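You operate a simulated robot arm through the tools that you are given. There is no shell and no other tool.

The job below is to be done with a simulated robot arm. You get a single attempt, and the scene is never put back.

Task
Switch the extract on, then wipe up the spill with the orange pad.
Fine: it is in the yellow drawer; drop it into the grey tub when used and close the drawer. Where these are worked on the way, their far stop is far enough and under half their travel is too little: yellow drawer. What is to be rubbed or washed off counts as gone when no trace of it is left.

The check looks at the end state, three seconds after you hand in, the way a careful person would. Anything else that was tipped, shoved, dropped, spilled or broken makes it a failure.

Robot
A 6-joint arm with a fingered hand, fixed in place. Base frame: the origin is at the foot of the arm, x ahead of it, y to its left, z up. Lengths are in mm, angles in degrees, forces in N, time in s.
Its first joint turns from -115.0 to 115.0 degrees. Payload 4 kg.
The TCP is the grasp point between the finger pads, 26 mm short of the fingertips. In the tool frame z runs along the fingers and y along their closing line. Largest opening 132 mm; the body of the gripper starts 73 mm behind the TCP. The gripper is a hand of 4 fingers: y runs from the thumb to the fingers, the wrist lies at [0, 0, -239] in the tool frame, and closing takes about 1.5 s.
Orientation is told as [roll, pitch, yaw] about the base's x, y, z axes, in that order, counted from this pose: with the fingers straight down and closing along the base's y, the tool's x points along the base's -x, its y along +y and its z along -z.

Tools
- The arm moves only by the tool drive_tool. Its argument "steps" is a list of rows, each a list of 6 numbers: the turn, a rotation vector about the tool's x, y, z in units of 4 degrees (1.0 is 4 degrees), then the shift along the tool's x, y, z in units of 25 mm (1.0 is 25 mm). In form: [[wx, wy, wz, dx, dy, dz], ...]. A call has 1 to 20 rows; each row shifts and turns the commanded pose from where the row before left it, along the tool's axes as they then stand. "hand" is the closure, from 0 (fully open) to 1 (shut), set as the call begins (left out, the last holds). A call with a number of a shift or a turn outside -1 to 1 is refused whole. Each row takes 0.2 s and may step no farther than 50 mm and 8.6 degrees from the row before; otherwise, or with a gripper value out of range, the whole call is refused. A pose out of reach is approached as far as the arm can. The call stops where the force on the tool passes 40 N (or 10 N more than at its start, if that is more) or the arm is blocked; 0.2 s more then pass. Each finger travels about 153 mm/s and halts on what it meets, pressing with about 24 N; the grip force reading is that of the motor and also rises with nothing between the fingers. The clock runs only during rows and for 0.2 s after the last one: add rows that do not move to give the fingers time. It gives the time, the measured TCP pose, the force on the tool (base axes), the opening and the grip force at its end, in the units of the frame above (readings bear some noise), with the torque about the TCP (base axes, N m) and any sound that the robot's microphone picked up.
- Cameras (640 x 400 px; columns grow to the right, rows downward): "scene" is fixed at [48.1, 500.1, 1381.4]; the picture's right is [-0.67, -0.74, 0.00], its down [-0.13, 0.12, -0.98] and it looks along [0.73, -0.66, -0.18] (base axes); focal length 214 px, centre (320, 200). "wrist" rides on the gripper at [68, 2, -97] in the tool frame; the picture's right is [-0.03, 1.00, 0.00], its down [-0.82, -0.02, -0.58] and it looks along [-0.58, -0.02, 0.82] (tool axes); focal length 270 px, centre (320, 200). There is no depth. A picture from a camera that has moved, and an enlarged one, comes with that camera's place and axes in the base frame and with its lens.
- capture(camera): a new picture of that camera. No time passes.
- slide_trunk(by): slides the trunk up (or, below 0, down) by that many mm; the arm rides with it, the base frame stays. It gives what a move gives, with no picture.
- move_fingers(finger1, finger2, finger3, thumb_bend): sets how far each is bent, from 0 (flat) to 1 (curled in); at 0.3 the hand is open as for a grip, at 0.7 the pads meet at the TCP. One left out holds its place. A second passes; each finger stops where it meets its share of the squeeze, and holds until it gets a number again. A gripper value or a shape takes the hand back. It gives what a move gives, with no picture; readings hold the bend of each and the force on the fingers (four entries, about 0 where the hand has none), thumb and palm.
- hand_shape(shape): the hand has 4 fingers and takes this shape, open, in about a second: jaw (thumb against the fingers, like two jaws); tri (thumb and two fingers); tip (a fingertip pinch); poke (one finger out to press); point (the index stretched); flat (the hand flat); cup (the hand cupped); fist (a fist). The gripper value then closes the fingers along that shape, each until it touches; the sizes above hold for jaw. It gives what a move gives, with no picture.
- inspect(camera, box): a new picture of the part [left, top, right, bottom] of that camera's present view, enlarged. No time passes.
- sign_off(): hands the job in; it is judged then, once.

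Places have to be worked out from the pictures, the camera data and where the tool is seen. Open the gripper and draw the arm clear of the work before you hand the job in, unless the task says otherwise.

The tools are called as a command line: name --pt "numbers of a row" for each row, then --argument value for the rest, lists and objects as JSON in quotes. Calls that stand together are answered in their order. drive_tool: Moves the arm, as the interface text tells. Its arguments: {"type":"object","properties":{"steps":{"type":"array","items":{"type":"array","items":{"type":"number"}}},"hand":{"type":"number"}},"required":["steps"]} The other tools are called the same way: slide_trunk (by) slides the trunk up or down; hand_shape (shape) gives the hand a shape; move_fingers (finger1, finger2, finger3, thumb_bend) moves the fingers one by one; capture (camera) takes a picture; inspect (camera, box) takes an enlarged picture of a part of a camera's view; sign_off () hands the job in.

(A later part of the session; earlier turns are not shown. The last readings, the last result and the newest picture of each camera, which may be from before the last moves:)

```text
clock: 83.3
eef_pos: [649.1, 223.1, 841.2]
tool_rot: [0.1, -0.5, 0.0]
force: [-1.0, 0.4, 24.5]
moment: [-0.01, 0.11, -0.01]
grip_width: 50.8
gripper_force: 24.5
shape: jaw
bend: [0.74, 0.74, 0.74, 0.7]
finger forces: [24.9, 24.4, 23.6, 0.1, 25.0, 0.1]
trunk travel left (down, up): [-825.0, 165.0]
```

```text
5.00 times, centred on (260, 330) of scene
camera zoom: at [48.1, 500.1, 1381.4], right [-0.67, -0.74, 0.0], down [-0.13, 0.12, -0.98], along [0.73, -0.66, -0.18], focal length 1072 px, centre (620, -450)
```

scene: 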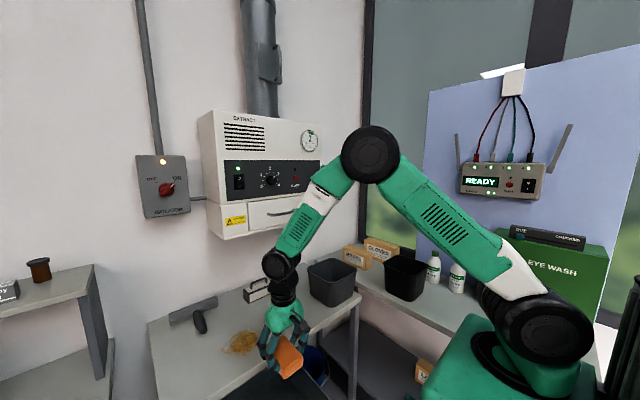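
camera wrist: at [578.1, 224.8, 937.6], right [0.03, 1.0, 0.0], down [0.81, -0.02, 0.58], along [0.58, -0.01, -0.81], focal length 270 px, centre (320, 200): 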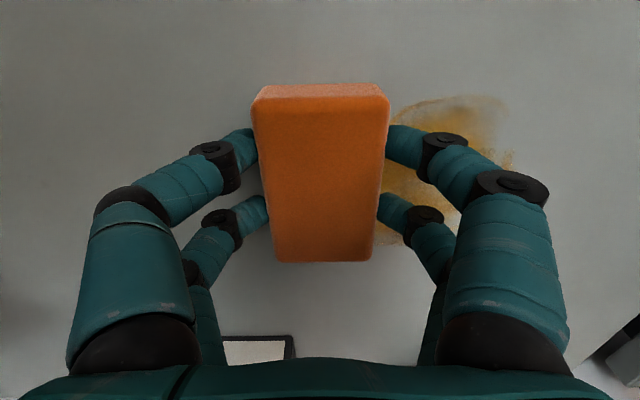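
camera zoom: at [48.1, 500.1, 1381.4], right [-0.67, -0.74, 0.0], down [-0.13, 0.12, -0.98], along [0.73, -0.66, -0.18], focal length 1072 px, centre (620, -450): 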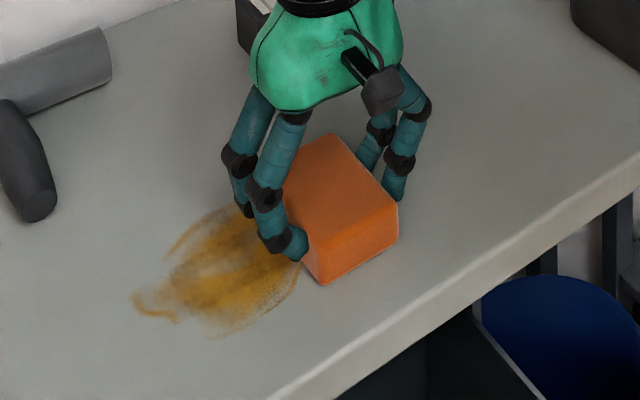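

The pad rests on the table with 24 N. I ease off slightly and make the first wiping pass in +y across the near part of the spill.

drive_tool --pt "0 0 0 0 0 -0.05" --pt "0 0 0 0 0.45 0" --pt "0 0 0 0 0.45 0" --pt "0 0 0 0 0.45 0" --pt "0 0 0 0 0.45 0" --pt "0 0 0 0 0.45 0" --pt "0 0 0 0 0.45 0" --pt "0 0 0 0 0.45 0" --pt "0 0 0 0 0.45 0" --pt "0 0 0 0 0.45 0" --pt "0 0 0 0 0.45 0" --pt "0 0 0 0 0.45 0" --pt "0 0 0 0 0.45 0"

capture --camera "wrist"

inspect --camera "scene" --box '[180, 290, 300, 370]'

```text
clock: 86.1
eef_pos: [646.1, 356.5, 841.9]
tool_rot: [0.0, -0.1, 0.0]
force: [0.8, -6.4, 19.5]
moment: [-0.42, 0.03, 0.02]
grip_width: 52.1
gripper_force: 23.7
shape: jaw
bend: [0.74, 0.74, 0.74, 0.7]
finger forces: [22.9, 22.9, 26.3, 0.0, 26.9, 0.0]
trunk travel left (down, up): [-825.0, 165.0]
```

```text
taken
camera wrist: at [577.5, 358.1, 937.6], right [0.03, 1.0, 0.0], down [0.81, -0.02, 0.58], along [0.58, -0.01, -0.82], focal length 270 px, centre (320, 200)
```

wrist: 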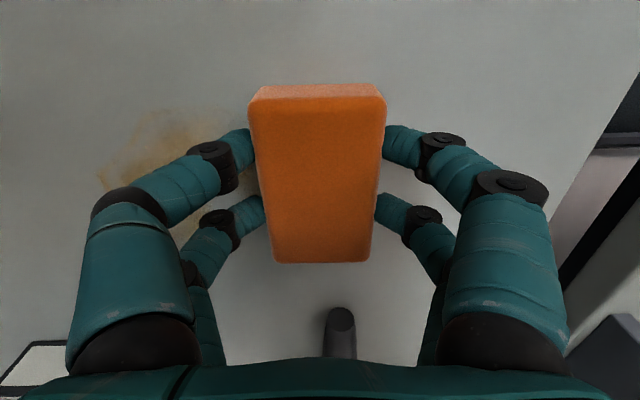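

```text
5.00 times, centred on (240, 330) of scene
camera zoom: at [48.1, 500.1, 1381.4], right [-0.67, -0.74, 0.0], down [-0.13, 0.12, -0.98], along [0.73, -0.66, -0.18], focal length 1072 px, centre (720, -450)
```

zoom: 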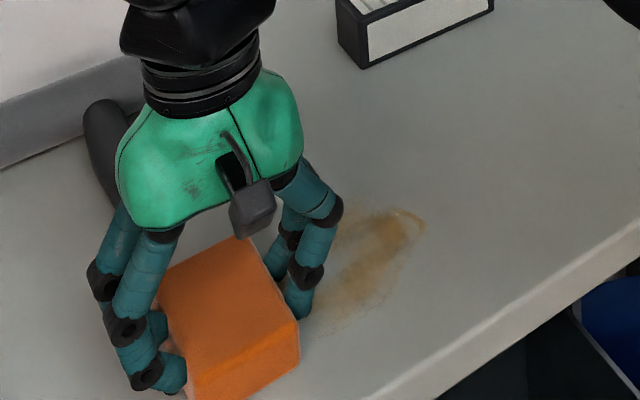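

The stain has faded clearly on the first pass. I sweep back at a slightly larger x, and then again, keeping light pressure.

drive_tool --pt "0 0 0 -0.5 0 0" --pt "0 0 0 0 -0.45 0" --pt "0 0 0 0 -0.45 0" --pt "0 0 0 0 -0.45 0" --pt "0 0 0 0 -0.45 0" --pt "0 0 0 0 -0.45 0" --pt "0 0 0 0 -0.45 0" --pt "0 0 0 0 -0.45 0" --pt "0 0 0 0 -0.45 0" --pt "0 0 0 0 -0.45 0" --pt "0 0 0 0 -0.45 0" --pt "0 0 0 0 -0.45 0" --pt "0 0 0 0 -0.45 0" --pt "0 0 0 0 -0.45 0" --pt "0 0 0 0 -0.3 0"

capture --camera "wrist"

inspect --camera "scene" --box '[200, 290, 320, 370]'

```text
clock: 89.3
eef_pos: [653.1, 200.9, 841.3]
tool_rot: [0.0, 0.0, 0.0]
force: [-0.5, 8.5, 22.4]
moment: [0.26, 0.06, 0.01]
grip_width: 51.6
gripper_force: 24.6
shape: jaw
bend: [0.74, 0.74, 0.74, 0.71]
finger forces: [27.1, 27.1, 22.2, 0.0, 22.6, 0.1]
out of reach, approached as far as the arm can: row 1
trunk travel left (down, up): [-825.0, 165.0]
```

```text
taken
camera wrist: at [584.2, 202.7, 937.1], right [0.03, 1.0, 0.0], down [0.81, -0.02, 0.58], along [0.58, -0.01, -0.82], focal length 270 px, centre (320, 200)
```

wrist: 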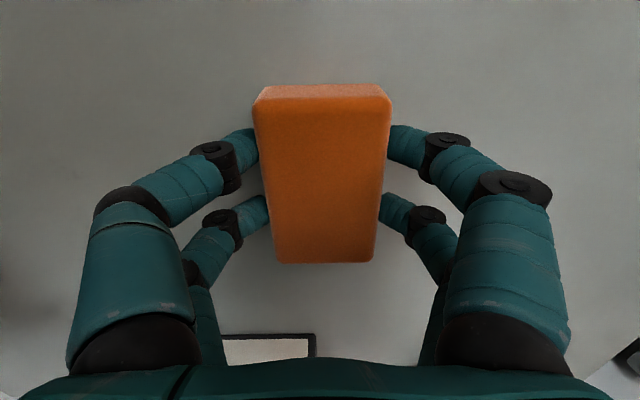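

```text
5.00 times, centred on (260, 330) of scene
camera zoom: at [48.1, 500.1, 1381.4], right [-0.67, -0.74, 0.0], down [-0.13, 0.12, -0.98], along [0.73, -0.66, -0.18], focal length 1072 px, centre (620, -450)
```

zoom: 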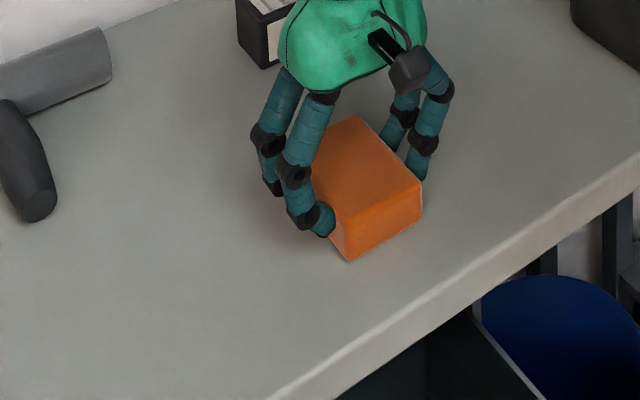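

Nearly all of it is gone; the far edge still needs covering. I shift 20 mm in +x and sweep +y up to y≈305, then back.

drive_tool --pt "0 0 0 -0.4 0 0" --pt "0 0 0 -0.4 0 0" --pt "0 0 0 0 0.45 0" --pt "0 0 0 0 0.45 0" --pt "0 0 0 0 0.45 0" --pt "0 0 0 0 0.45 0" --pt "0 0 0 0 0.45 0" --pt "0 0 0 0 0.45 0" --pt "0 0 0 0 0.45 0" --pt "0 0 0 0 0.45 0" --pt "0 0 0 0 0.45 0"

capture --camera "wrist"

inspect --camera "scene" --box '[200, 290, 320, 370]'

```text
clock: 91.7
eef_pos: [672.0, 302.0, 840.9]
tool_rot: [0.0, -0.1, -0.1]
force: [0.2, -5.8, 13.5]
moment: [-0.19, 0.06, 0.02]
grip_width: 51.8
gripper_force: 24.0
shape: jaw
bend: [0.74, 0.74, 0.74, 0.71]
finger forces: [23.1, 23.0, 25.9, 0.1, 26.3, 0.1]
trunk travel left (down, up): [-825.0, 165.0]
```

```text
taken
camera wrist: at [604.8, 303.0, 937.4], right [0.03, 1.0, 0.0], down [0.82, -0.02, 0.58], along [0.58, -0.01, -0.82], focal length 270 px, centre (320, 200)
```

wrist: 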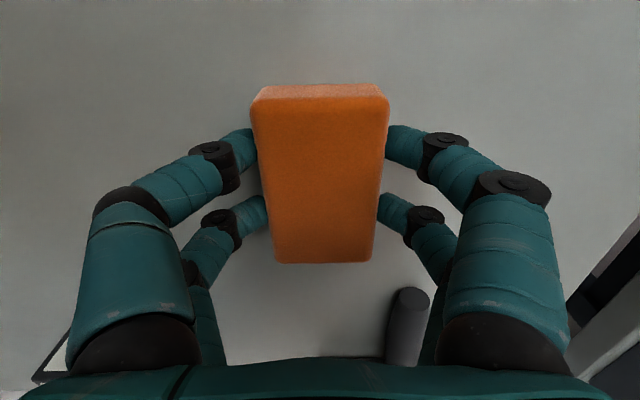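

```text
5.00 times, centred on (260, 330) of scene
camera zoom: at [48.1, 500.1, 1381.4], right [-0.67, -0.74, 0.0], down [-0.13, 0.12, -0.98], along [0.73, -0.66, -0.18], focal length 1072 px, centre (620, -450)
```

zoom: 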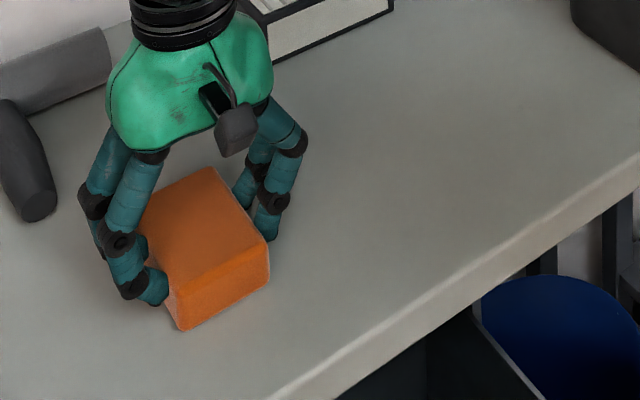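

The table looks clean now. To be sure that no faint trace is left I make further overlapping passes: back at this x, then a nearer one.

drive_tool --pt "0 0 0 0 0.4 0" --pt "0 0 0 0 0.3 0" --pt "0 0 0 0 -0.45 0" --pt "0 0 0 0 -0.45 0" --pt "0 0 0 0 -0.45 0" --pt "0 0 0 0 -0.45 0" --pt "0 0 0 0 -0.45 0" --pt "0 0 0 0 -0.45 0" --pt "0 0 0 0 -0.45 0" --pt "0 0 0 0 -0.45 0" --pt "0 0 0 0 -0.45 0" --pt "0 0 0 0 -0.45 0" --pt "0 0 0 0 -0.45 0" --pt "0 0 0 0.45 0 0" --pt "0 0 0 0.45 0 0" --pt "0 0 0 0.45 0 0"

drive_tool --pt "0 0 0 0 0.45 0" --pt "0 0 0 0 0.45 0" --pt "0 0 0 0 0.45 0" --pt "0 0 0 0 0.45 0" --pt "0 0 0 0 0.45 0" --pt "0 0 0 0 0.45 0" --pt "0 0 0 0 0.45 0" --pt "0 0 0 0 0.45 0" --pt "0 0 0 0 0.45 0" --pt "0 0 0 0 0.45 0" --pt "0 0 0 0 0.45 0" --pt "0 0 0 0 0.45 0" --pt "0 0 0 0 0.45 0" --pt "0 0 0 0 0.45 0"

drive_tool --pt "0 0 0 -0.3 -0.45 0" --pt "0 0 0 -0.2 -0.45 0" --pt "0 0 0 -0.2 -0.45 0" --pt "0 0 0 0 -0.45 0" --pt "0 0 0 0 -0.45 0" --pt "0 0 0 0 -0.45 0" --pt "0 0 0 0 -0.45 0" --pt "0 0 0 0 -0.45 0" --pt "0 0 0 0 -0.45 0" --pt "0 0 0 0 -0.45 0" --pt "0 0 0 0 -0.45 0" --pt "0 0 0 0 -0.45 0" --pt "0 0 0 0 -0.45 0" --pt "0 0 0 0 -0.45 0"

```text
clock: 95.1
eef_pos: [641.3, 196.1, 840.2]
tool_rot: [-0.1, -0.1, -0.1]
force: [5.4, -1.5, 16.2]
moment: [-0.01, -0.09, -0.02]
grip_width: 51.7
gripper_force: 24.3
shape: jaw
bend: [0.74, 0.74, 0.74, 0.71]
finger forces: [24.0, 24.2, 24.3, 0.1, 24.7, 0.0]
trunk travel left (down, up): [-825.0, 165.0]
```

```text
clock: 98.1
eef_pos: [638.3, 351.5, 840.7]
tool_rot: [0.1, 0.0, -0.1]
force: [-0.6, -5.1, 12.0]
moment: [-0.14, -0.02, 0.0]
grip_width: 51.9
gripper_force: 24.8
shape: jaw
bend: [0.74, 0.74, 0.74, 0.71]
finger forces: [23.1, 23.3, 25.5, 0.1, 25.8, 0.0]
trunk travel left (down, up): [-825.0, 165.0]
```

```text
clock: 101.1
eef_pos: [657.1, 195.1, 839.4]
tool_rot: [-0.1, -0.2, -0.2]
force: [0.4, 5.6, 17.0]
moment: [0.14, 0.01, -0.01]
grip_width: 51.9
gripper_force: 23.9
shape: jaw
bend: [0.74, 0.74, 0.74, 0.71]
finger forces: [26.3, 26.0, 22.8, 0.0, 22.8, 0.1]
trunk travel left (down, up): [-825.0, 165.0]
```

All passes done with light contact. I lift the pad and draw it aside to inspect the wiped area from both cameras.

drive_tool --pt "0 0 0 0 0 -0.8" --pt "0 0 0 0 0 -1" --pt "0 0 0 0 0 -1" --pt "0 0 0 0 0 -1" --pt "0 0 0 0.6 0 -1" --pt "0 0 0 1 0 -1" --pt "0 0 0 1 0 -1" --pt "0 0 0 1 0 0" --pt "0 0 0 1 0 0"

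capture --camera "wrist"

inspect --camera "scene" --box '[150, 270, 310, 380]'

```text
clock: 103.1
eef_pos: [543.7, 197.4, 1009.3]
tool_rot: [0.0, 0.0, 0.0]
force: [-0.9, -0.5, -0.3]
moment: [-0.03, 0.01, -0.02]
grip_width: 51.8
gripper_force: 23.6
shape: jaw
bend: [0.74, 0.74, 0.74, 0.7]
finger forces: [23.9, 23.9, 24.1, 0.1, 23.7, 0.1]
trunk travel left (down, up): [-825.0, 165.0]
```

```text
taken
camera wrist: at [474.5, 197.8, 1106.0], right [0.03, 1.0, 0.0], down [0.82, -0.02, 0.58], along [0.58, -0.01, -0.82], focal length 270 px, centre (320, 200)
```

wrist: 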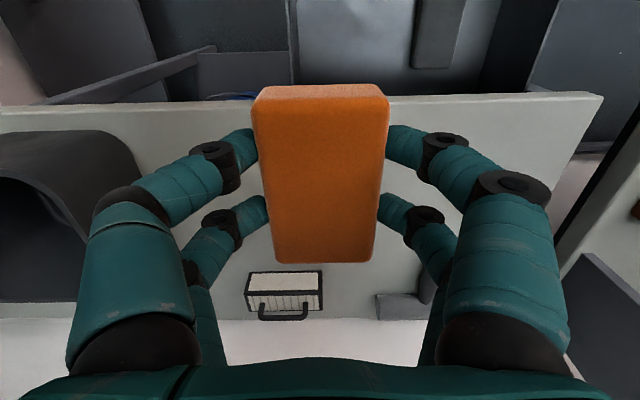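

```text
3.64 times, centred on (230, 325) of scene
camera zoom: at [48.1, 500.1, 1381.4], right [-0.67, -0.74, 0.0], down [-0.13, 0.12, -0.98], along [0.73, -0.66, -0.18], focal length 780 px, centre (647, -254)
```

zoom: 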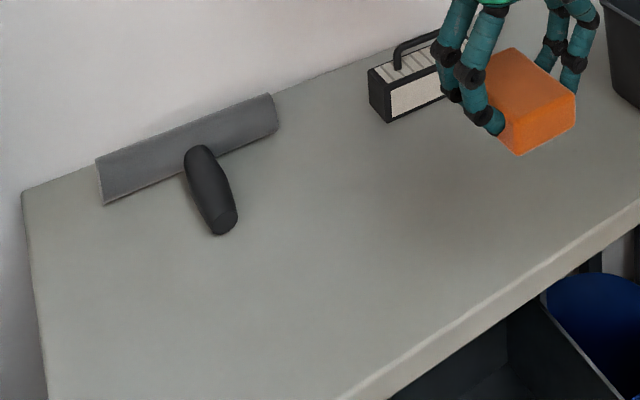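

The table looks clean; I zoom tightly on the former spill area to look for faint traces.

inspect --camera "scene" --box '[205, 315, 290, 370]'

inspect --camera "wrist" --box '[370, 90, 560, 210]'

inspect --camera "wrist" --box '[0, 80, 260, 330]'

```text
7.27 times, centred on (248, 342) of scene
camera zoom: at [48.1, 500.1, 1381.4], right [-0.67, -0.74, 0.0], down [-0.13, 0.12, -0.98], along [0.73, -0.66, -0.18], focal length 1560 px, centre (847, -836)
```

zoom: 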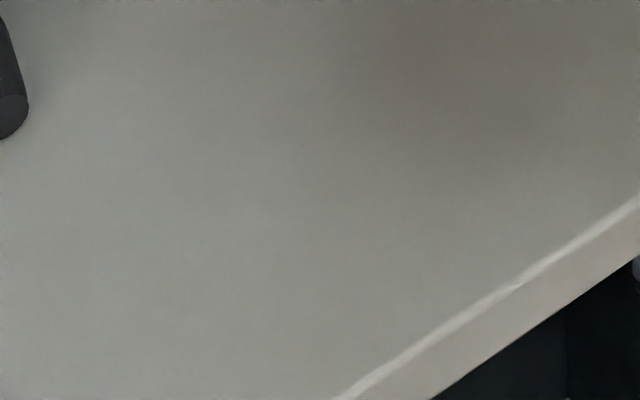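

```text
3.33 times, centred on (465, 150) of wrist
camera zoom: at [474.5, 197.8, 1106.0], right [0.03, 1.0, 0.0], down [0.82, -0.02, 0.58], along [0.58, -0.01, -0.82], focal length 901 px, centre (-163, 367)
```

zoom: 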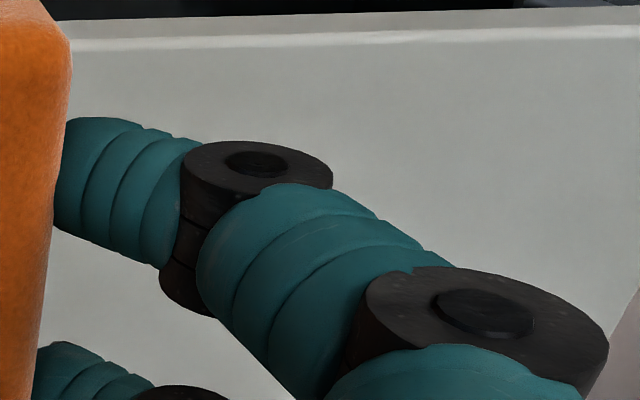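

```text
1.60 times, centred on (130, 205) of wrist
camera zoom: at [474.5, 197.8, 1106.0], right [0.03, 1.0, 0.0], down [0.82, -0.02, 0.58], along [0.58, -0.01, -0.82], focal length 432 px, centre (624, 192)
```

zoom: 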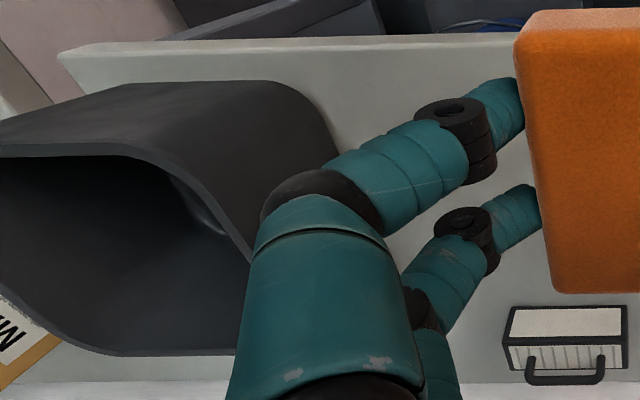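

No trace of the spill is left. The grey tub's rim runs about x 565–730, y −185 to −40 at z≈920, so I carry the pad at z≈1009 to above its centre (648, −112).

drive_tool --pt "0 0 0 -0.29 -0.885 0" --pt "0 0 0 -0.29 -0.885 0" --pt "0 0 0 -0.29 -0.885 0" --pt "0 0 0 -0.29 -0.885 0" --pt "0 0 0 -0.29 -0.885 0" --pt "0 0 0 -0.29 -0.885 0" --pt "0 0 0 -0.29 -0.885 0" --pt "0 0 0 -0.29 -0.885 0" --pt "0 0 0 -0.29 -0.885 0" --pt "0 0 0 -0.29 -0.885 0" --pt "0 0 0 -0.29 -0.885 0" --pt "0 0 0 -0.29 -0.885 0" --pt "0 0 0 -0.29 -0.885 0" --pt "0 0 0 -0.29 -0.885 0"

capture --camera "wrist"

inspect --camera "scene" --box '[240, 200, 400, 310]'

```text
clock: 106.1
eef_pos: [643.0, -114.1, 1009.5]
tool_rot: [-0.1, 0.0, 0.0]
force: [-0.7, -0.5, -0.7]
moment: [0.03, 0.03, 0.0]
grip_width: 51.7
gripper_force: 23.9
shape: jaw
bend: [0.74, 0.74, 0.74, 0.7]
finger forces: [23.8, 23.8, 24.0, 0.1, 23.6, 0.1]
trunk travel left (down, up): [-825.0, 165.0]
```

```text
taken
camera wrist: at [574.6, -111.9, 1106.2], right [0.03, 1.0, 0.0], down [0.82, -0.02, 0.58], along [0.58, -0.01, -0.82], focal length 270 px, centre (320, 200)
```

wrist: 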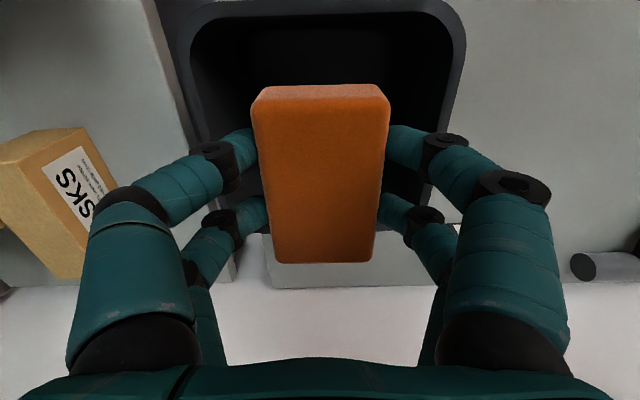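

```text
3.64 times, centred on (320, 255) of scene
camera zoom: at [48.1, 500.1, 1381.4], right [-0.67, -0.74, 0.0], down [-0.13, 0.12, -0.98], along [0.73, -0.66, -0.18], focal length 780 px, centre (320, 0)
```

zoom: 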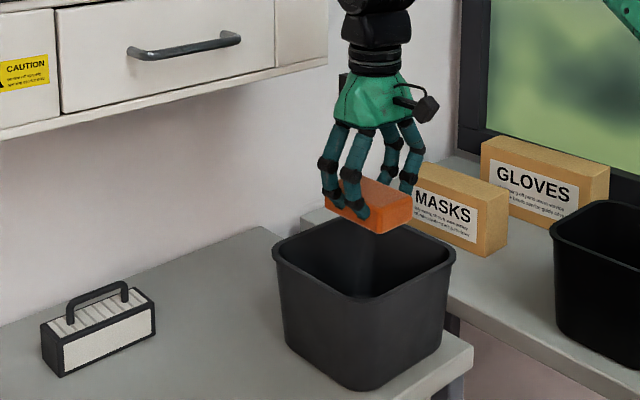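

The pad is over the tub's opening, which is centred near (658, −108). I centre it and lower it partly below the rim.

drive_tool --pt "0 0 0 -0.08 0.05 0.6" --pt "0 0 0 -0.08 0.05 0.6" --pt "0 0 0 -0.08 0.05 0.6" --pt "0 0 0 -0.08 0.05 0.6" --pt "0 0 0 -0.08 0.05 0.6"

capture --camera "wrist"

inspect --camera "scene" --box '[240, 200, 400, 310]'

```text
clock: 107.3
eef_pos: [653.8, -106.4, 932.7]
tool_rot: [0.1, 0.0, 0.0]
force: [-0.3, 0.1, 0.5]
moment: [0.0, 0.06, 0.0]
grip_width: 51.8
gripper_force: 24.6
shape: jaw
bend: [0.74, 0.74, 0.74, 0.7]
finger forces: [23.8, 23.7, 24.0, 0.0, 23.6, 0.0]
trunk travel left (down, up): [-825.0, 165.0]
```

```text
taken
camera wrist: at [585.2, -105.1, 1030.2], right [0.03, 1.0, 0.0], down [0.82, -0.02, 0.58], along [0.58, -0.01, -0.82], focal length 270 px, centre (320, 200)
```

wrist: 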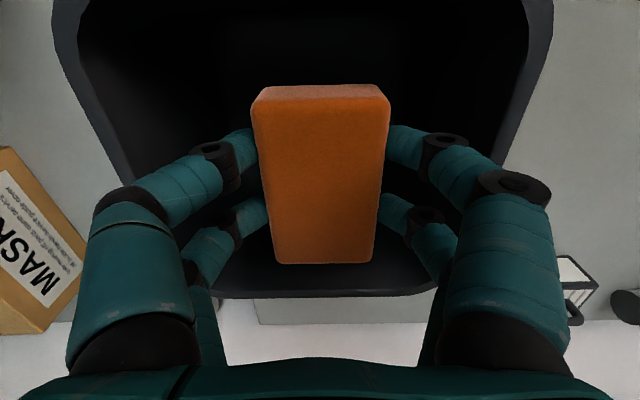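

```text
3.64 times, centred on (320, 255) of scene
camera zoom: at [48.1, 500.1, 1381.4], right [-0.67, -0.74, 0.0], down [-0.13, 0.12, -0.98], along [0.73, -0.66, -0.18], focal length 780 px, centre (320, 0)
```

zoom: 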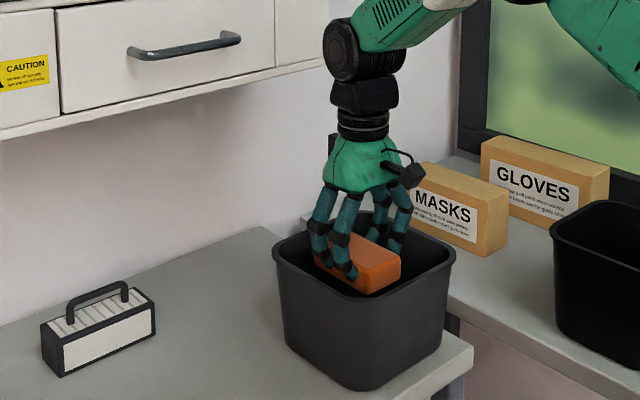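

The pad is inside the opening with room all around. I lower 25 mm more and release it with a partial opening so the fingers stay clear of the tub's walls.

drive_tool --pt "0 0 0 0 0 0.35" --pt "0 0 0 0 0 0.35" --pt "0 0 0 0 0 0.3"

drive_tool --pt "0 0 0 0 0 0" --pt "0 0 0 0 0 0" --pt "0 0 0 0 0 0" --pt "0 0 0 0 0 0" --pt "0 0 0 0 0 0" --hand 0.4

capture --camera "wrist"

inspect --camera "scene" --box '[240, 200, 400, 310]'

```text
clock: 108.1
eef_pos: [653.3, -107.4, 909.0]
tool_rot: [0.0, 0.1, -0.1]
force: [-1.5, -0.9, -1.3]
moment: [-0.04, 0.02, 0.03]
grip_width: 51.7
gripper_force: 24.2
shape: jaw
bend: [0.74, 0.74, 0.74, 0.7]
finger forces: [23.8, 23.7, 24.1, 0.0, 23.5, 0.1]
trunk travel left (down, up): [-825.0, 165.0]
```

```text
clock: 109.3
eef_pos: [653.4, -107.8, 910.2]
tool_rot: [0.1, 0.0, 0.0]
force: [0.3, 0.5, 0.5]
moment: [0.02, -0.01, -0.01]
grip_width: 78.9
gripper_force: 0.0
shape: jaw
bend: [0.71, 0.71, 0.71, 0.7]
finger forces: [0.0, 0.0, 0.0, 0.0, 0.0, 0.0]
trunk travel left (down, up): [-825.0, 165.0]
```

```text
taken
camera wrist: at [585.3, -105.9, 1006.2], right [0.03, 1.0, 0.0], down [0.82, -0.02, 0.58], along [0.58, -0.02, -0.82], focal length 270 px, centre (320, 200)
```

wrist: 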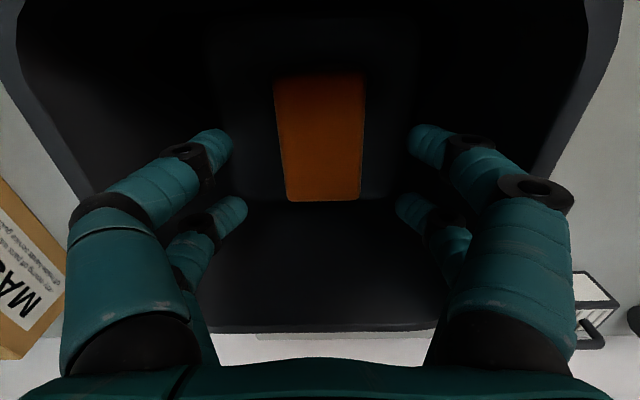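

```text
3.64 times, centred on (320, 255) of scene
camera zoom: at [48.1, 500.1, 1381.4], right [-0.67, -0.74, 0.0], down [-0.13, 0.12, -0.98], along [0.73, -0.66, -0.18], focal length 780 px, centre (320, 0)
```

zoom: 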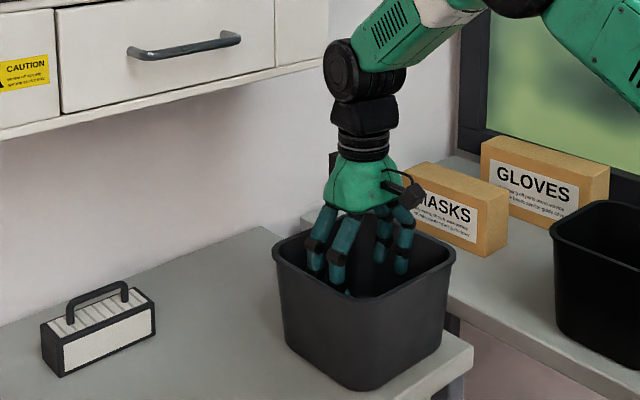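

The orange pad lies flat in the grey tub. I raise the hand out and check.

drive_tool --pt "0 0 0 0 0 -0.6" --pt "0 0 0 0 0 -1" --pt "0 0 0 0 0 -1" --pt "0 0 0 0 0 -1" --pt "0 0 0 0 0 -1" --pt "0 0 0 0 0 -0.6"

capture --camera "wrist"

capture --camera "scene"

```text
clock: 110.7
eef_pos: [653.4, -106.9, 1039.5]
tool_rot: [0.0, 0.0, 0.1]
force: [-0.2, -0.2, -0.4]
moment: [0.01, 0.02, -0.02]
grip_width: 78.8
gripper_force: 0.1
shape: jaw
bend: [0.71, 0.71, 0.71, 0.7]
finger forces: [0.1, 0.0, 0.0, 0.1, 0.1, 0.1]
trunk travel left (down, up): [-825.0, 165.0]
```

```text
taken
camera wrist: at [585.5, -105.7, 1136.1], right [0.03, 1.0, 0.0], down [0.82, -0.02, 0.58], along [0.58, -0.02, -0.82], focal length 270 px, centre (320, 200)
```

wrist: 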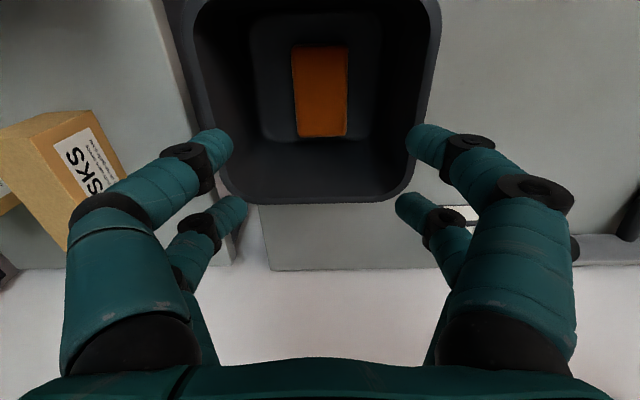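

```text
taken
```

scene: 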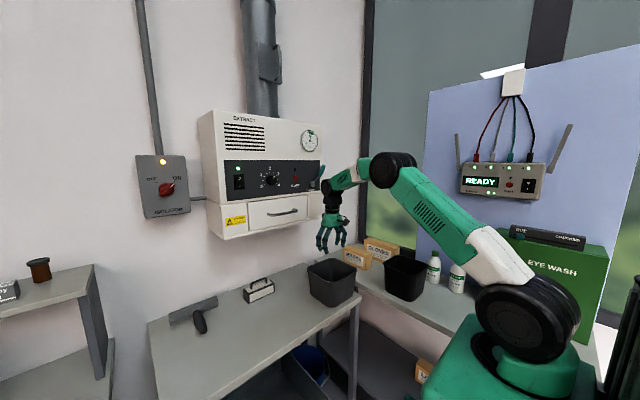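

The pad sits inside the tub and everything else stands as before. I bring the hand back over the open drawer and then level it as before.

drive_tool --pt "0 0 0 0.583 0.968 0.1" --pt "0 0 0 0.583 0.968 0.1" --pt "0 0 0 0.583 0.968 0.1" --pt "0 0 0 0.583 0.968 0.1" --pt "0 0 0 0.583 0.968 0.1" --pt "0 0 0 0.583 0.968 0.1" --pt "0 0 0 0.583 0.968 0.1" --pt "0 0 0 0.583 0.968 0.1" --pt "0 0 0 0.583 0.968 0.1" --pt "0 0 0 0.583 0.968 0.1" --pt "0 0 0 0.583 0.968 0.1" --pt "0 0 0 0.583 0.968 0.1" --pt "0 0 0 0.583 0.968 0.1" --pt "0 0 0 0.583 0.968 0.1" --pt "0 0 0 0.583 0.968 0.1" --pt "0 0 0 0.583 0.968 0.1"

capture --camera "wrist"

inspect --camera "wrist" --box '[230, 200, 450, 340]'

```text
clock: 114.1
eef_pos: [420.6, 279.5, 998.4]
tool_rot: [0.1, 0.1, -0.1]
force: [-0.4, 0.2, 0.3]
moment: [0.03, 0.04, 0.0]
grip_width: 78.9
gripper_force: 0.1
shape: jaw
bend: [0.71, 0.71, 0.71, 0.7]
finger forces: [0.0, 0.0, 0.0, 0.0, 0.1, 0.0]
trunk travel left (down, up): [-825.0, 165.0]
```

```text
taken
camera wrist: at [352.5, 281.7, 1095.2], right [0.03, 1.0, 0.0], down [0.82, -0.02, 0.58], along [0.58, -0.02, -0.82], focal length 270 px, centre (320, 200)
```

wrist: 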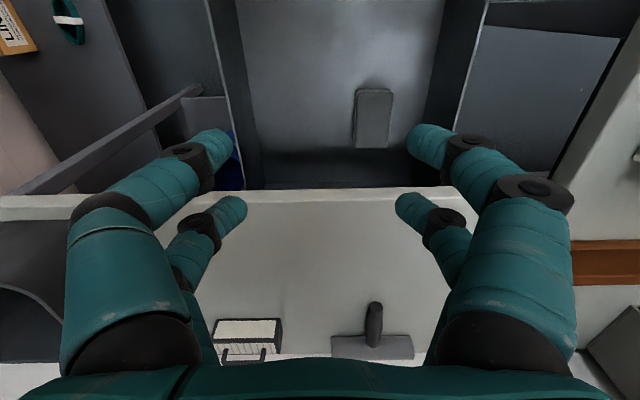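

```text
2.86 times, centred on (340, 270) of wrist
camera zoom: at [352.5, 281.7, 1095.2], right [0.03, 1.0, 0.0], down [0.82, -0.02, 0.58], along [0.58, -0.02, -0.82], focal length 772 px, centre (263, 0)
```

zoom: 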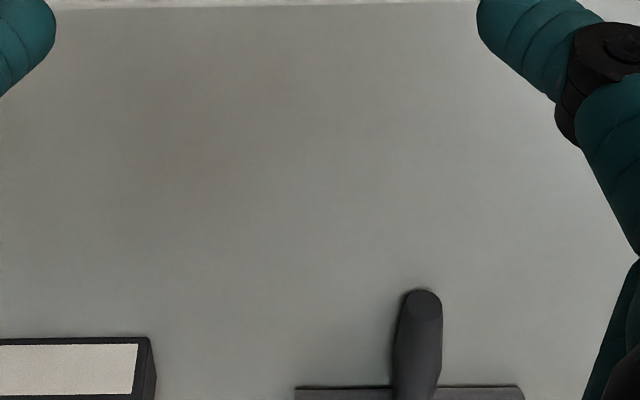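

The table surface is clean from here too. I close the fingers together and level the tool to point straight at +x, for pushing the drawer shut.

drive_tool --pt "0 -1 0 0.16 0.05 -0.016" --pt "0 -1 0 0.16 0.05 -0.016" --pt "0 -1 0 0.16 0.05 -0.016" --pt "0 -1 0 0.16 0.05 -0.016" --pt "0 -1 0 0.16 0.05 -0.016" --pt "0 -1 0 0.16 0.05 -0.016" --pt "0 -1 0 0.14 0.05 -0.08" --pt "0 -1 0 0.14 0.05 -0.08" --pt "0 -1 0 0.14 0.05 -0.08" --pt "0 -1 0 0.14 0.05 -0.08" --pt "0 -1 0 0.14 0.05 -0.08" --pt "0 -1 0 0.14 0.05 -0.08" --pt "0 -1 0 0.096 0.05 -0.13" --pt "0 -1 0 0.096 0.05 -0.13" --pt "0 -1 0 0.096 0.05 -0.13" --pt "0 -1 0 0.096 0.05 -0.13" --pt "0 -1 0 0.096 0.05 -0.13" --pt "0 -1 0 0.096 0.05 -0.13" --pt "0 -1 0 0.04 0.05 -0.156" --pt "0 -1 0 0.04 0.05 -0.156" --hand 1.0

drive_tool --pt "0 -1 0 0.04 0.05 -0.156" --pt "0 -1 0 0.04 0.05 -0.156" --pt "0 -0.5 0 0 0 -0.2" --pt "0 0 0 0 0 -0.5" --pt "0 0 0 0 0 -0.5" --pt "0 0 0 0 0 -0.5" --pt "0 0 0 0 0 -0.5"

capture --camera "wrist"

capture --camera "scene"

```text
clock: 118.3
eef_pos: [339.4, 304.3, 994.6]
tool_rot: [-0.2, -80.0, 0.3]
force: [0.2, -0.7, -0.5]
moment: [0.0, -0.02, 0.0]
grip_width: 0.0
gripper_force: 24.1
shape: jaw
bend: [0.63, 0.64, 0.64, 0.7]
finger forces: [0.1, 0.1, 0.0, 0.0, 0.0, 0.1]
trunk travel left (down, up): [-825.0, 165.0]
```

```text
clock: 119.9
eef_pos: [275.8, 307.0, 993.1]
tool_rot: [168.0, -90.0, -168.2]
force: [-0.7, -0.1, 1.0]
moment: [-0.01, -0.01, 0.0]
grip_width: 0.1
gripper_force: 23.9
shape: jaw
bend: [0.63, 0.64, 0.64, 0.7]
finger forces: [0.0, 0.1, 0.1, 0.1, 0.0, 0.1]
trunk travel left (down, up): [-825.0, 165.0]
```

```text
taken
camera wrist: at [180.3, 308.5, 924.7], right [0.0, 1.0, 0.03], down [-0.58, -0.02, 0.82], along [0.82, -0.02, 0.58], focal length 270 px, centre (320, 200)
```

wrist: 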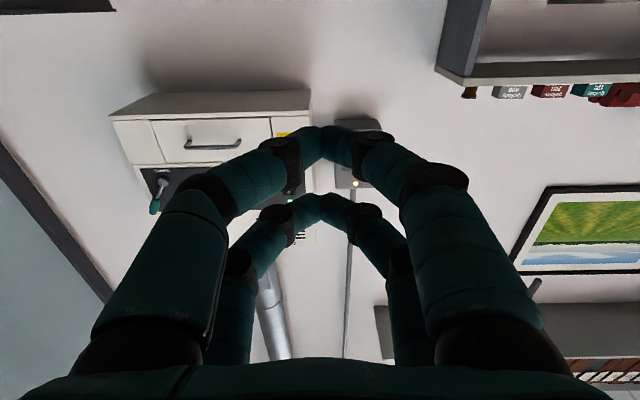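

```text
taken
```

scene: 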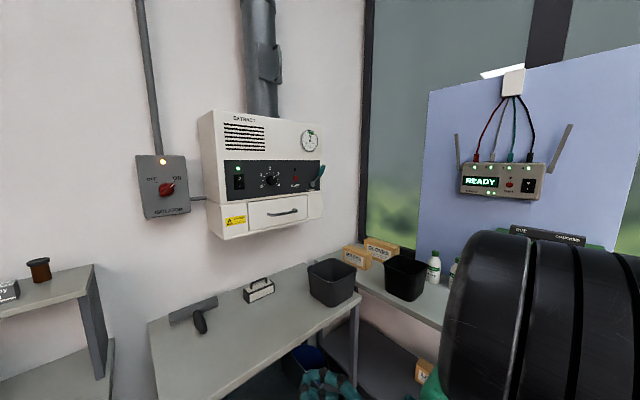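

I back off another 62 mm so the tips stay in front of the drawer handle (bar near x 275), then check reach before lowering the trunk.

drive_tool --pt "0 0 0 0 0 -0.5" --pt "0 0 0 0 0 -0.5" --pt "0 0 0 0 0 -0.5" --pt "0 0 0 0 0 -0.5" --pt "0 0 0 0 0 -0.5"

```text
clock: 121.1
eef_pos: [215.0, 306.6, 991.7]
tool_rot: [69.2, -90.0, -69.1]
force: [-0.3, -0.4, -0.3]
moment: [-0.02, 0.03, -0.02]
grip_width: 0.1
gripper_force: 23.9
shape: jaw
bend: [0.63, 0.64, 0.64, 0.7]
finger forces: [0.0, 0.0, 0.0, 0.0, 0.0, 0.0]
trunk travel left (down, up): [-825.0, 165.0]
```

Now at (215, 307, 992). I lower the trunk 300 mm to bring the hand to the handle's height, in front of the bar.

slide_trunk --by -300

capture --camera "wrist"

capture --camera "scene"

```text
clock: 124.1
eef_pos: [215.0, 306.5, 692.8]
tool_rot: [57.8, -90.0, -57.8]
force: [0.8, -0.1, 0.0]
moment: [0.0, -0.02, 0.01]
grip_width: 0.1
gripper_force: 23.6
shape: jaw
bend: [0.63, 0.64, 0.64, 0.7]
finger forces: [0.0, 0.0, 0.0, 0.0, 0.1, 0.0]
trunk travel left (down, up): [-525.0, 465.0]
```

```text
taken
camera wrist: at [118.6, 308.0, 624.7], right [0.0, 1.0, 0.03], down [-0.58, -0.02, 0.82], along [0.82, -0.02, 0.58], focal length 270 px, centre (320, 200)
```

wrist: 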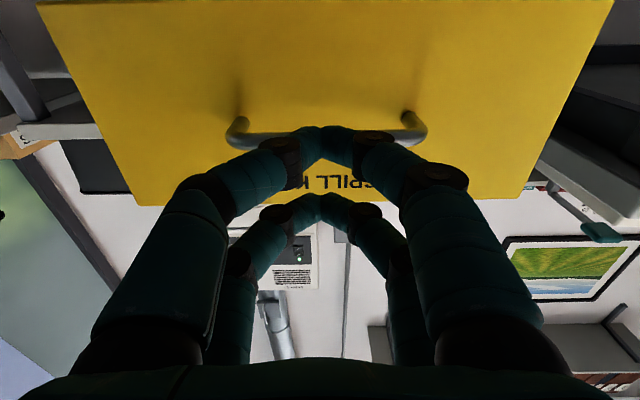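

```text
taken
```

scene: 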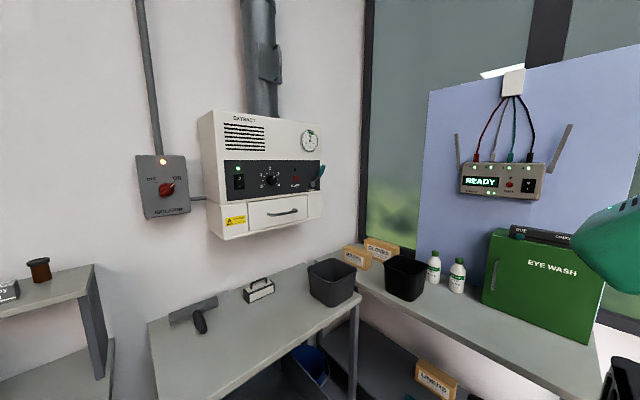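

The bar will pass between the upper and lower finger pairs. I advance along +x until the fingertips push the drawer front.

drive_tool --pt "0 0 0 0 0 0.4" --pt "0 0 0 0 0 0.4" --pt "0 0 0 0 0 0.4" --pt "0 0 0 0 0 0.4" --pt "0 0 0 0 0 0.4" --pt "0 0 0 0 0 0.4" --pt "0 0 0 0 0 0.4" --pt "0 0 0 0 0 0.4" --pt "0 0 0 0 0 0.4"

capture --camera "wrist"

inspect --camera "scene" --box '[200, 320, 400, 400]'

```text
clock: 126.1
eef_pos: [305.3, 307.4, 693.5]
tool_rot: [-151.8, -90.0, 151.9]
force: [0.3, 0.1, 0.1]
moment: [-0.01, -0.01, -0.02]
grip_width: 0.0
gripper_force: 24.1
shape: jaw
bend: [0.63, 0.64, 0.64, 0.7]
finger forces: [0.1, 0.0, 0.0, 0.1, 0.0, 0.0]
trunk travel left (down, up): [-525.0, 465.0]
```

```text
taken
camera wrist: at [208.9, 308.0, 625.0], right [0.0, 1.0, 0.03], down [-0.58, -0.02, 0.82], along [0.82, -0.01, 0.58], focal length 270 px, centre (320, 200)
```

wrist: 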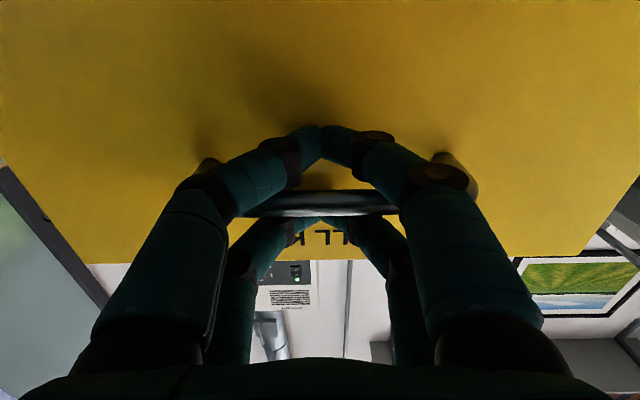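

```text
3.20 times, centred on (300, 360) of scene
camera zoom: at [48.1, 500.1, 1381.4], right [-0.67, -0.74, 0.0], down [-0.13, 0.12, -0.98], along [0.73, -0.66, -0.18], focal length 686 px, centre (384, -312)
```

zoom: 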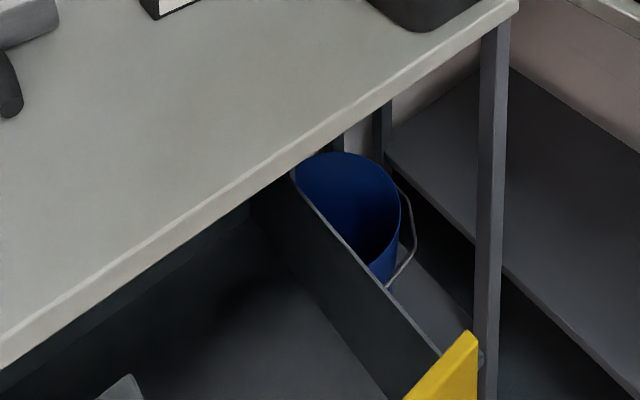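

The bar passes between the finger pairs and the tips push on the panel's middle; the drawer is moving in. I keep pushing.

drive_tool --pt "0 0 0 0 0 0.6" --pt "0 0 0 0 0 0.6" --pt "0 0 0 0 0 0.6" --pt "0 0 0 0 0 0.6" --pt "0 0 0 0 0 0.6" --pt "0 0 0 0 0 0.6" --pt "0 0 0 0 0 0.6" --pt "0 0 0 0 0 0.6" --pt "0 0 0 0 0 0.6" --pt "0 0 0 0 0 0.6" --pt "0 0 0 0 0 0.6" --pt "0 0 0 0 0 0.6" --pt "0 0 0 0 0 0.6"

capture --camera "wrist"

inspect --camera "scene" --box '[200, 320, 400, 400]'

```text
clock: 128.9
eef_pos: [500.8, 305.6, 692.4]
tool_rot: [-130.9, -90.0, 130.9]
force: [0.3, -0.5, -0.7]
moment: [0.01, -0.01, 0.01]
grip_width: 0.0
gripper_force: 24.6
shape: jaw
bend: [0.64, 0.64, 0.64, 0.7]
finger forces: [0.0, 0.1, 0.1, 0.0, 0.0, 0.1]
trunk travel left (down, up): [-525.0, 465.0]
```

```text
taken
camera wrist: at [404.1, 307.4, 624.4], right [0.0, 1.0, 0.02], down [-0.58, -0.02, 0.82], along [0.82, -0.02, 0.58], focal length 270 px, centre (320, 200)
```

wrist: 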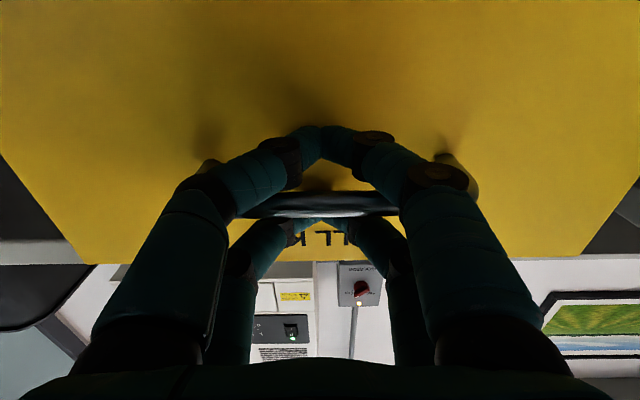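

```text
3.20 times, centred on (300, 360) of scene
camera zoom: at [48.1, 500.1, 1381.4], right [-0.67, -0.74, 0.0], down [-0.13, 0.12, -0.98], along [0.73, -0.66, -0.18], focal length 686 px, centre (384, -312)
```

zoom: 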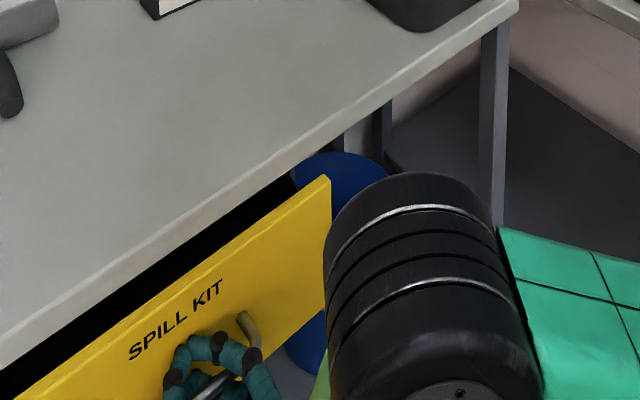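

About 40 mm remain. I push on slowly until the drawer meets its stop.

drive_tool --pt "0 0 0 0 0 0.3" --pt "0 0 0 0 0 0.3" --pt "0 0 0 0 0 0.3" --pt "0 0 0 0 0 0.2" --pt "0 0 0 0 0 0.2" --pt "0 0 0 0 0 0.1" --pt "0 0 0 0 0 0.1" --pt "0 0 0 0 0 0.1"

inspect --camera "scene" --box '[200, 320, 400, 400]'

```text
clock: 130.7
eef_pos: [540.2, 305.3, 693.4]
tool_rot: [-60.4, -89.9, 60.4]
force: [-0.1, 0.6, 0.0]
moment: [0.01, -0.03, 0.0]
grip_width: 0.0
gripper_force: 23.8
shape: jaw
bend: [0.64, 0.64, 0.64, 0.7]
finger forces: [0.0, 0.0, 0.0, 0.0, 0.0, 0.0]
trunk travel left (down, up): [-525.0, 465.0]
```

```text
3.20 times, centred on (300, 360) of scene
camera zoom: at [48.1, 500.1, 1381.4], right [-0.67, -0.74, 0.0], down [-0.13, 0.12, -0.98], along [0.73, -0.66, -0.18], focal length 686 px, centre (384, -312)
```

zoom: 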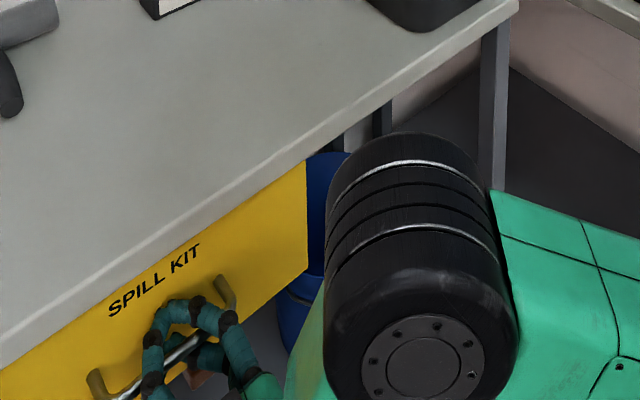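

It looks closed as at the start. I push a few more millimetres gently to feel the stop.

drive_tool --pt "0 0 0 0 0 0.06" --pt "0 0 0 0 0 0.06" --pt "0 0 0 0 0 0.06"

capture --camera "wrist"

```text
clock: 131.5
eef_pos: [545.2, 305.7, 693.1]
tool_rot: [175.9, -89.9, -175.9]
force: [-0.6, -1.4, 0.2]
moment: [-0.01, -0.01, 0.03]
grip_width: 0.0
gripper_force: 24.2
shape: jaw
bend: [0.64, 0.64, 0.64, 0.7]
finger forces: [0.1, 0.0, 0.1, 0.0, 0.0, 0.1]
trunk travel left (down, up): [-525.0, 465.0]
```

```text
taken
camera wrist: at [448.2, 308.0, 624.8], right [0.0, 1.0, 0.03], down [-0.58, -0.02, 0.82], along [0.82, -0.02, 0.58], focal length 270 px, centre (320, 200)
```

wrist: 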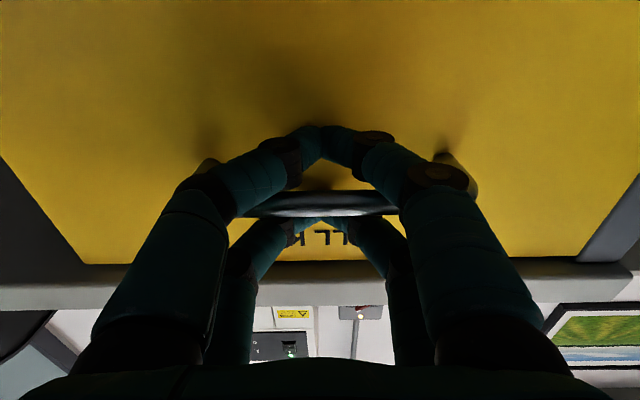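

The panel is still moving freely with the hand, so the stop has not been reached. I continue in small steps until force builds.

drive_tool --pt "0 0 0 0 0 0.08" --pt "0 0 0 0 0 0.08" --pt "0 0 0 0 0 0.08" --pt "0 0 0 0 0 0.08" --pt "0 0 0 0 0 0.08"

inspect --camera "scene" --box '[200, 320, 400, 400]'

capture --camera "wrist"

```text
clock: 132.3
eef_pos: [546.0, 306.7, 693.1]
tool_rot: [-70.4, -89.7, 70.7]
force: [-21.5, -2.6, 4.3]
moment: [-0.05, -0.01, -0.09]
grip_width: 0.0
gripper_force: 23.5
shape: jaw
bend: [0.65, 0.64, 0.64, 0.7]
finger forces: [0.1, 0.0, 0.0, 0.0, 0.1, 0.1]
trunk travel left (down, up): [-525.0, 465.0]
stopped in row 3: the force on the tool passed its limit at 44 N (the readings are from after the stop); the commanded pose is now the measured one
```

```text
3.20 times, centred on (300, 360) of scene
camera zoom: at [48.1, 500.1, 1381.4], right [-0.67, -0.74, 0.0], down [-0.13, 0.12, -0.98], along [0.73, -0.66, -0.18], focal length 686 px, centre (384, -312)
```

zoom: 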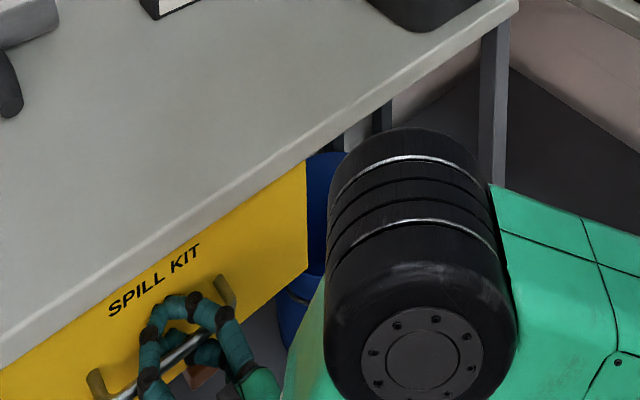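

```text
taken
camera wrist: at [449.0, 307.6, 624.8], right [0.0, 1.0, 0.02], down [-0.58, -0.02, 0.82], along [0.82, -0.01, 0.58], focal length 270 px, centre (320, 200)
```

wrist: 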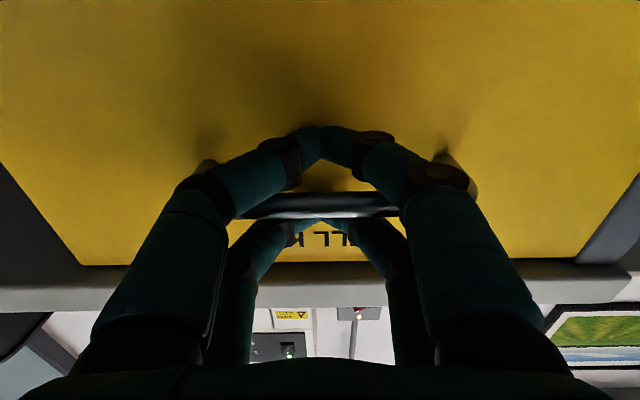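

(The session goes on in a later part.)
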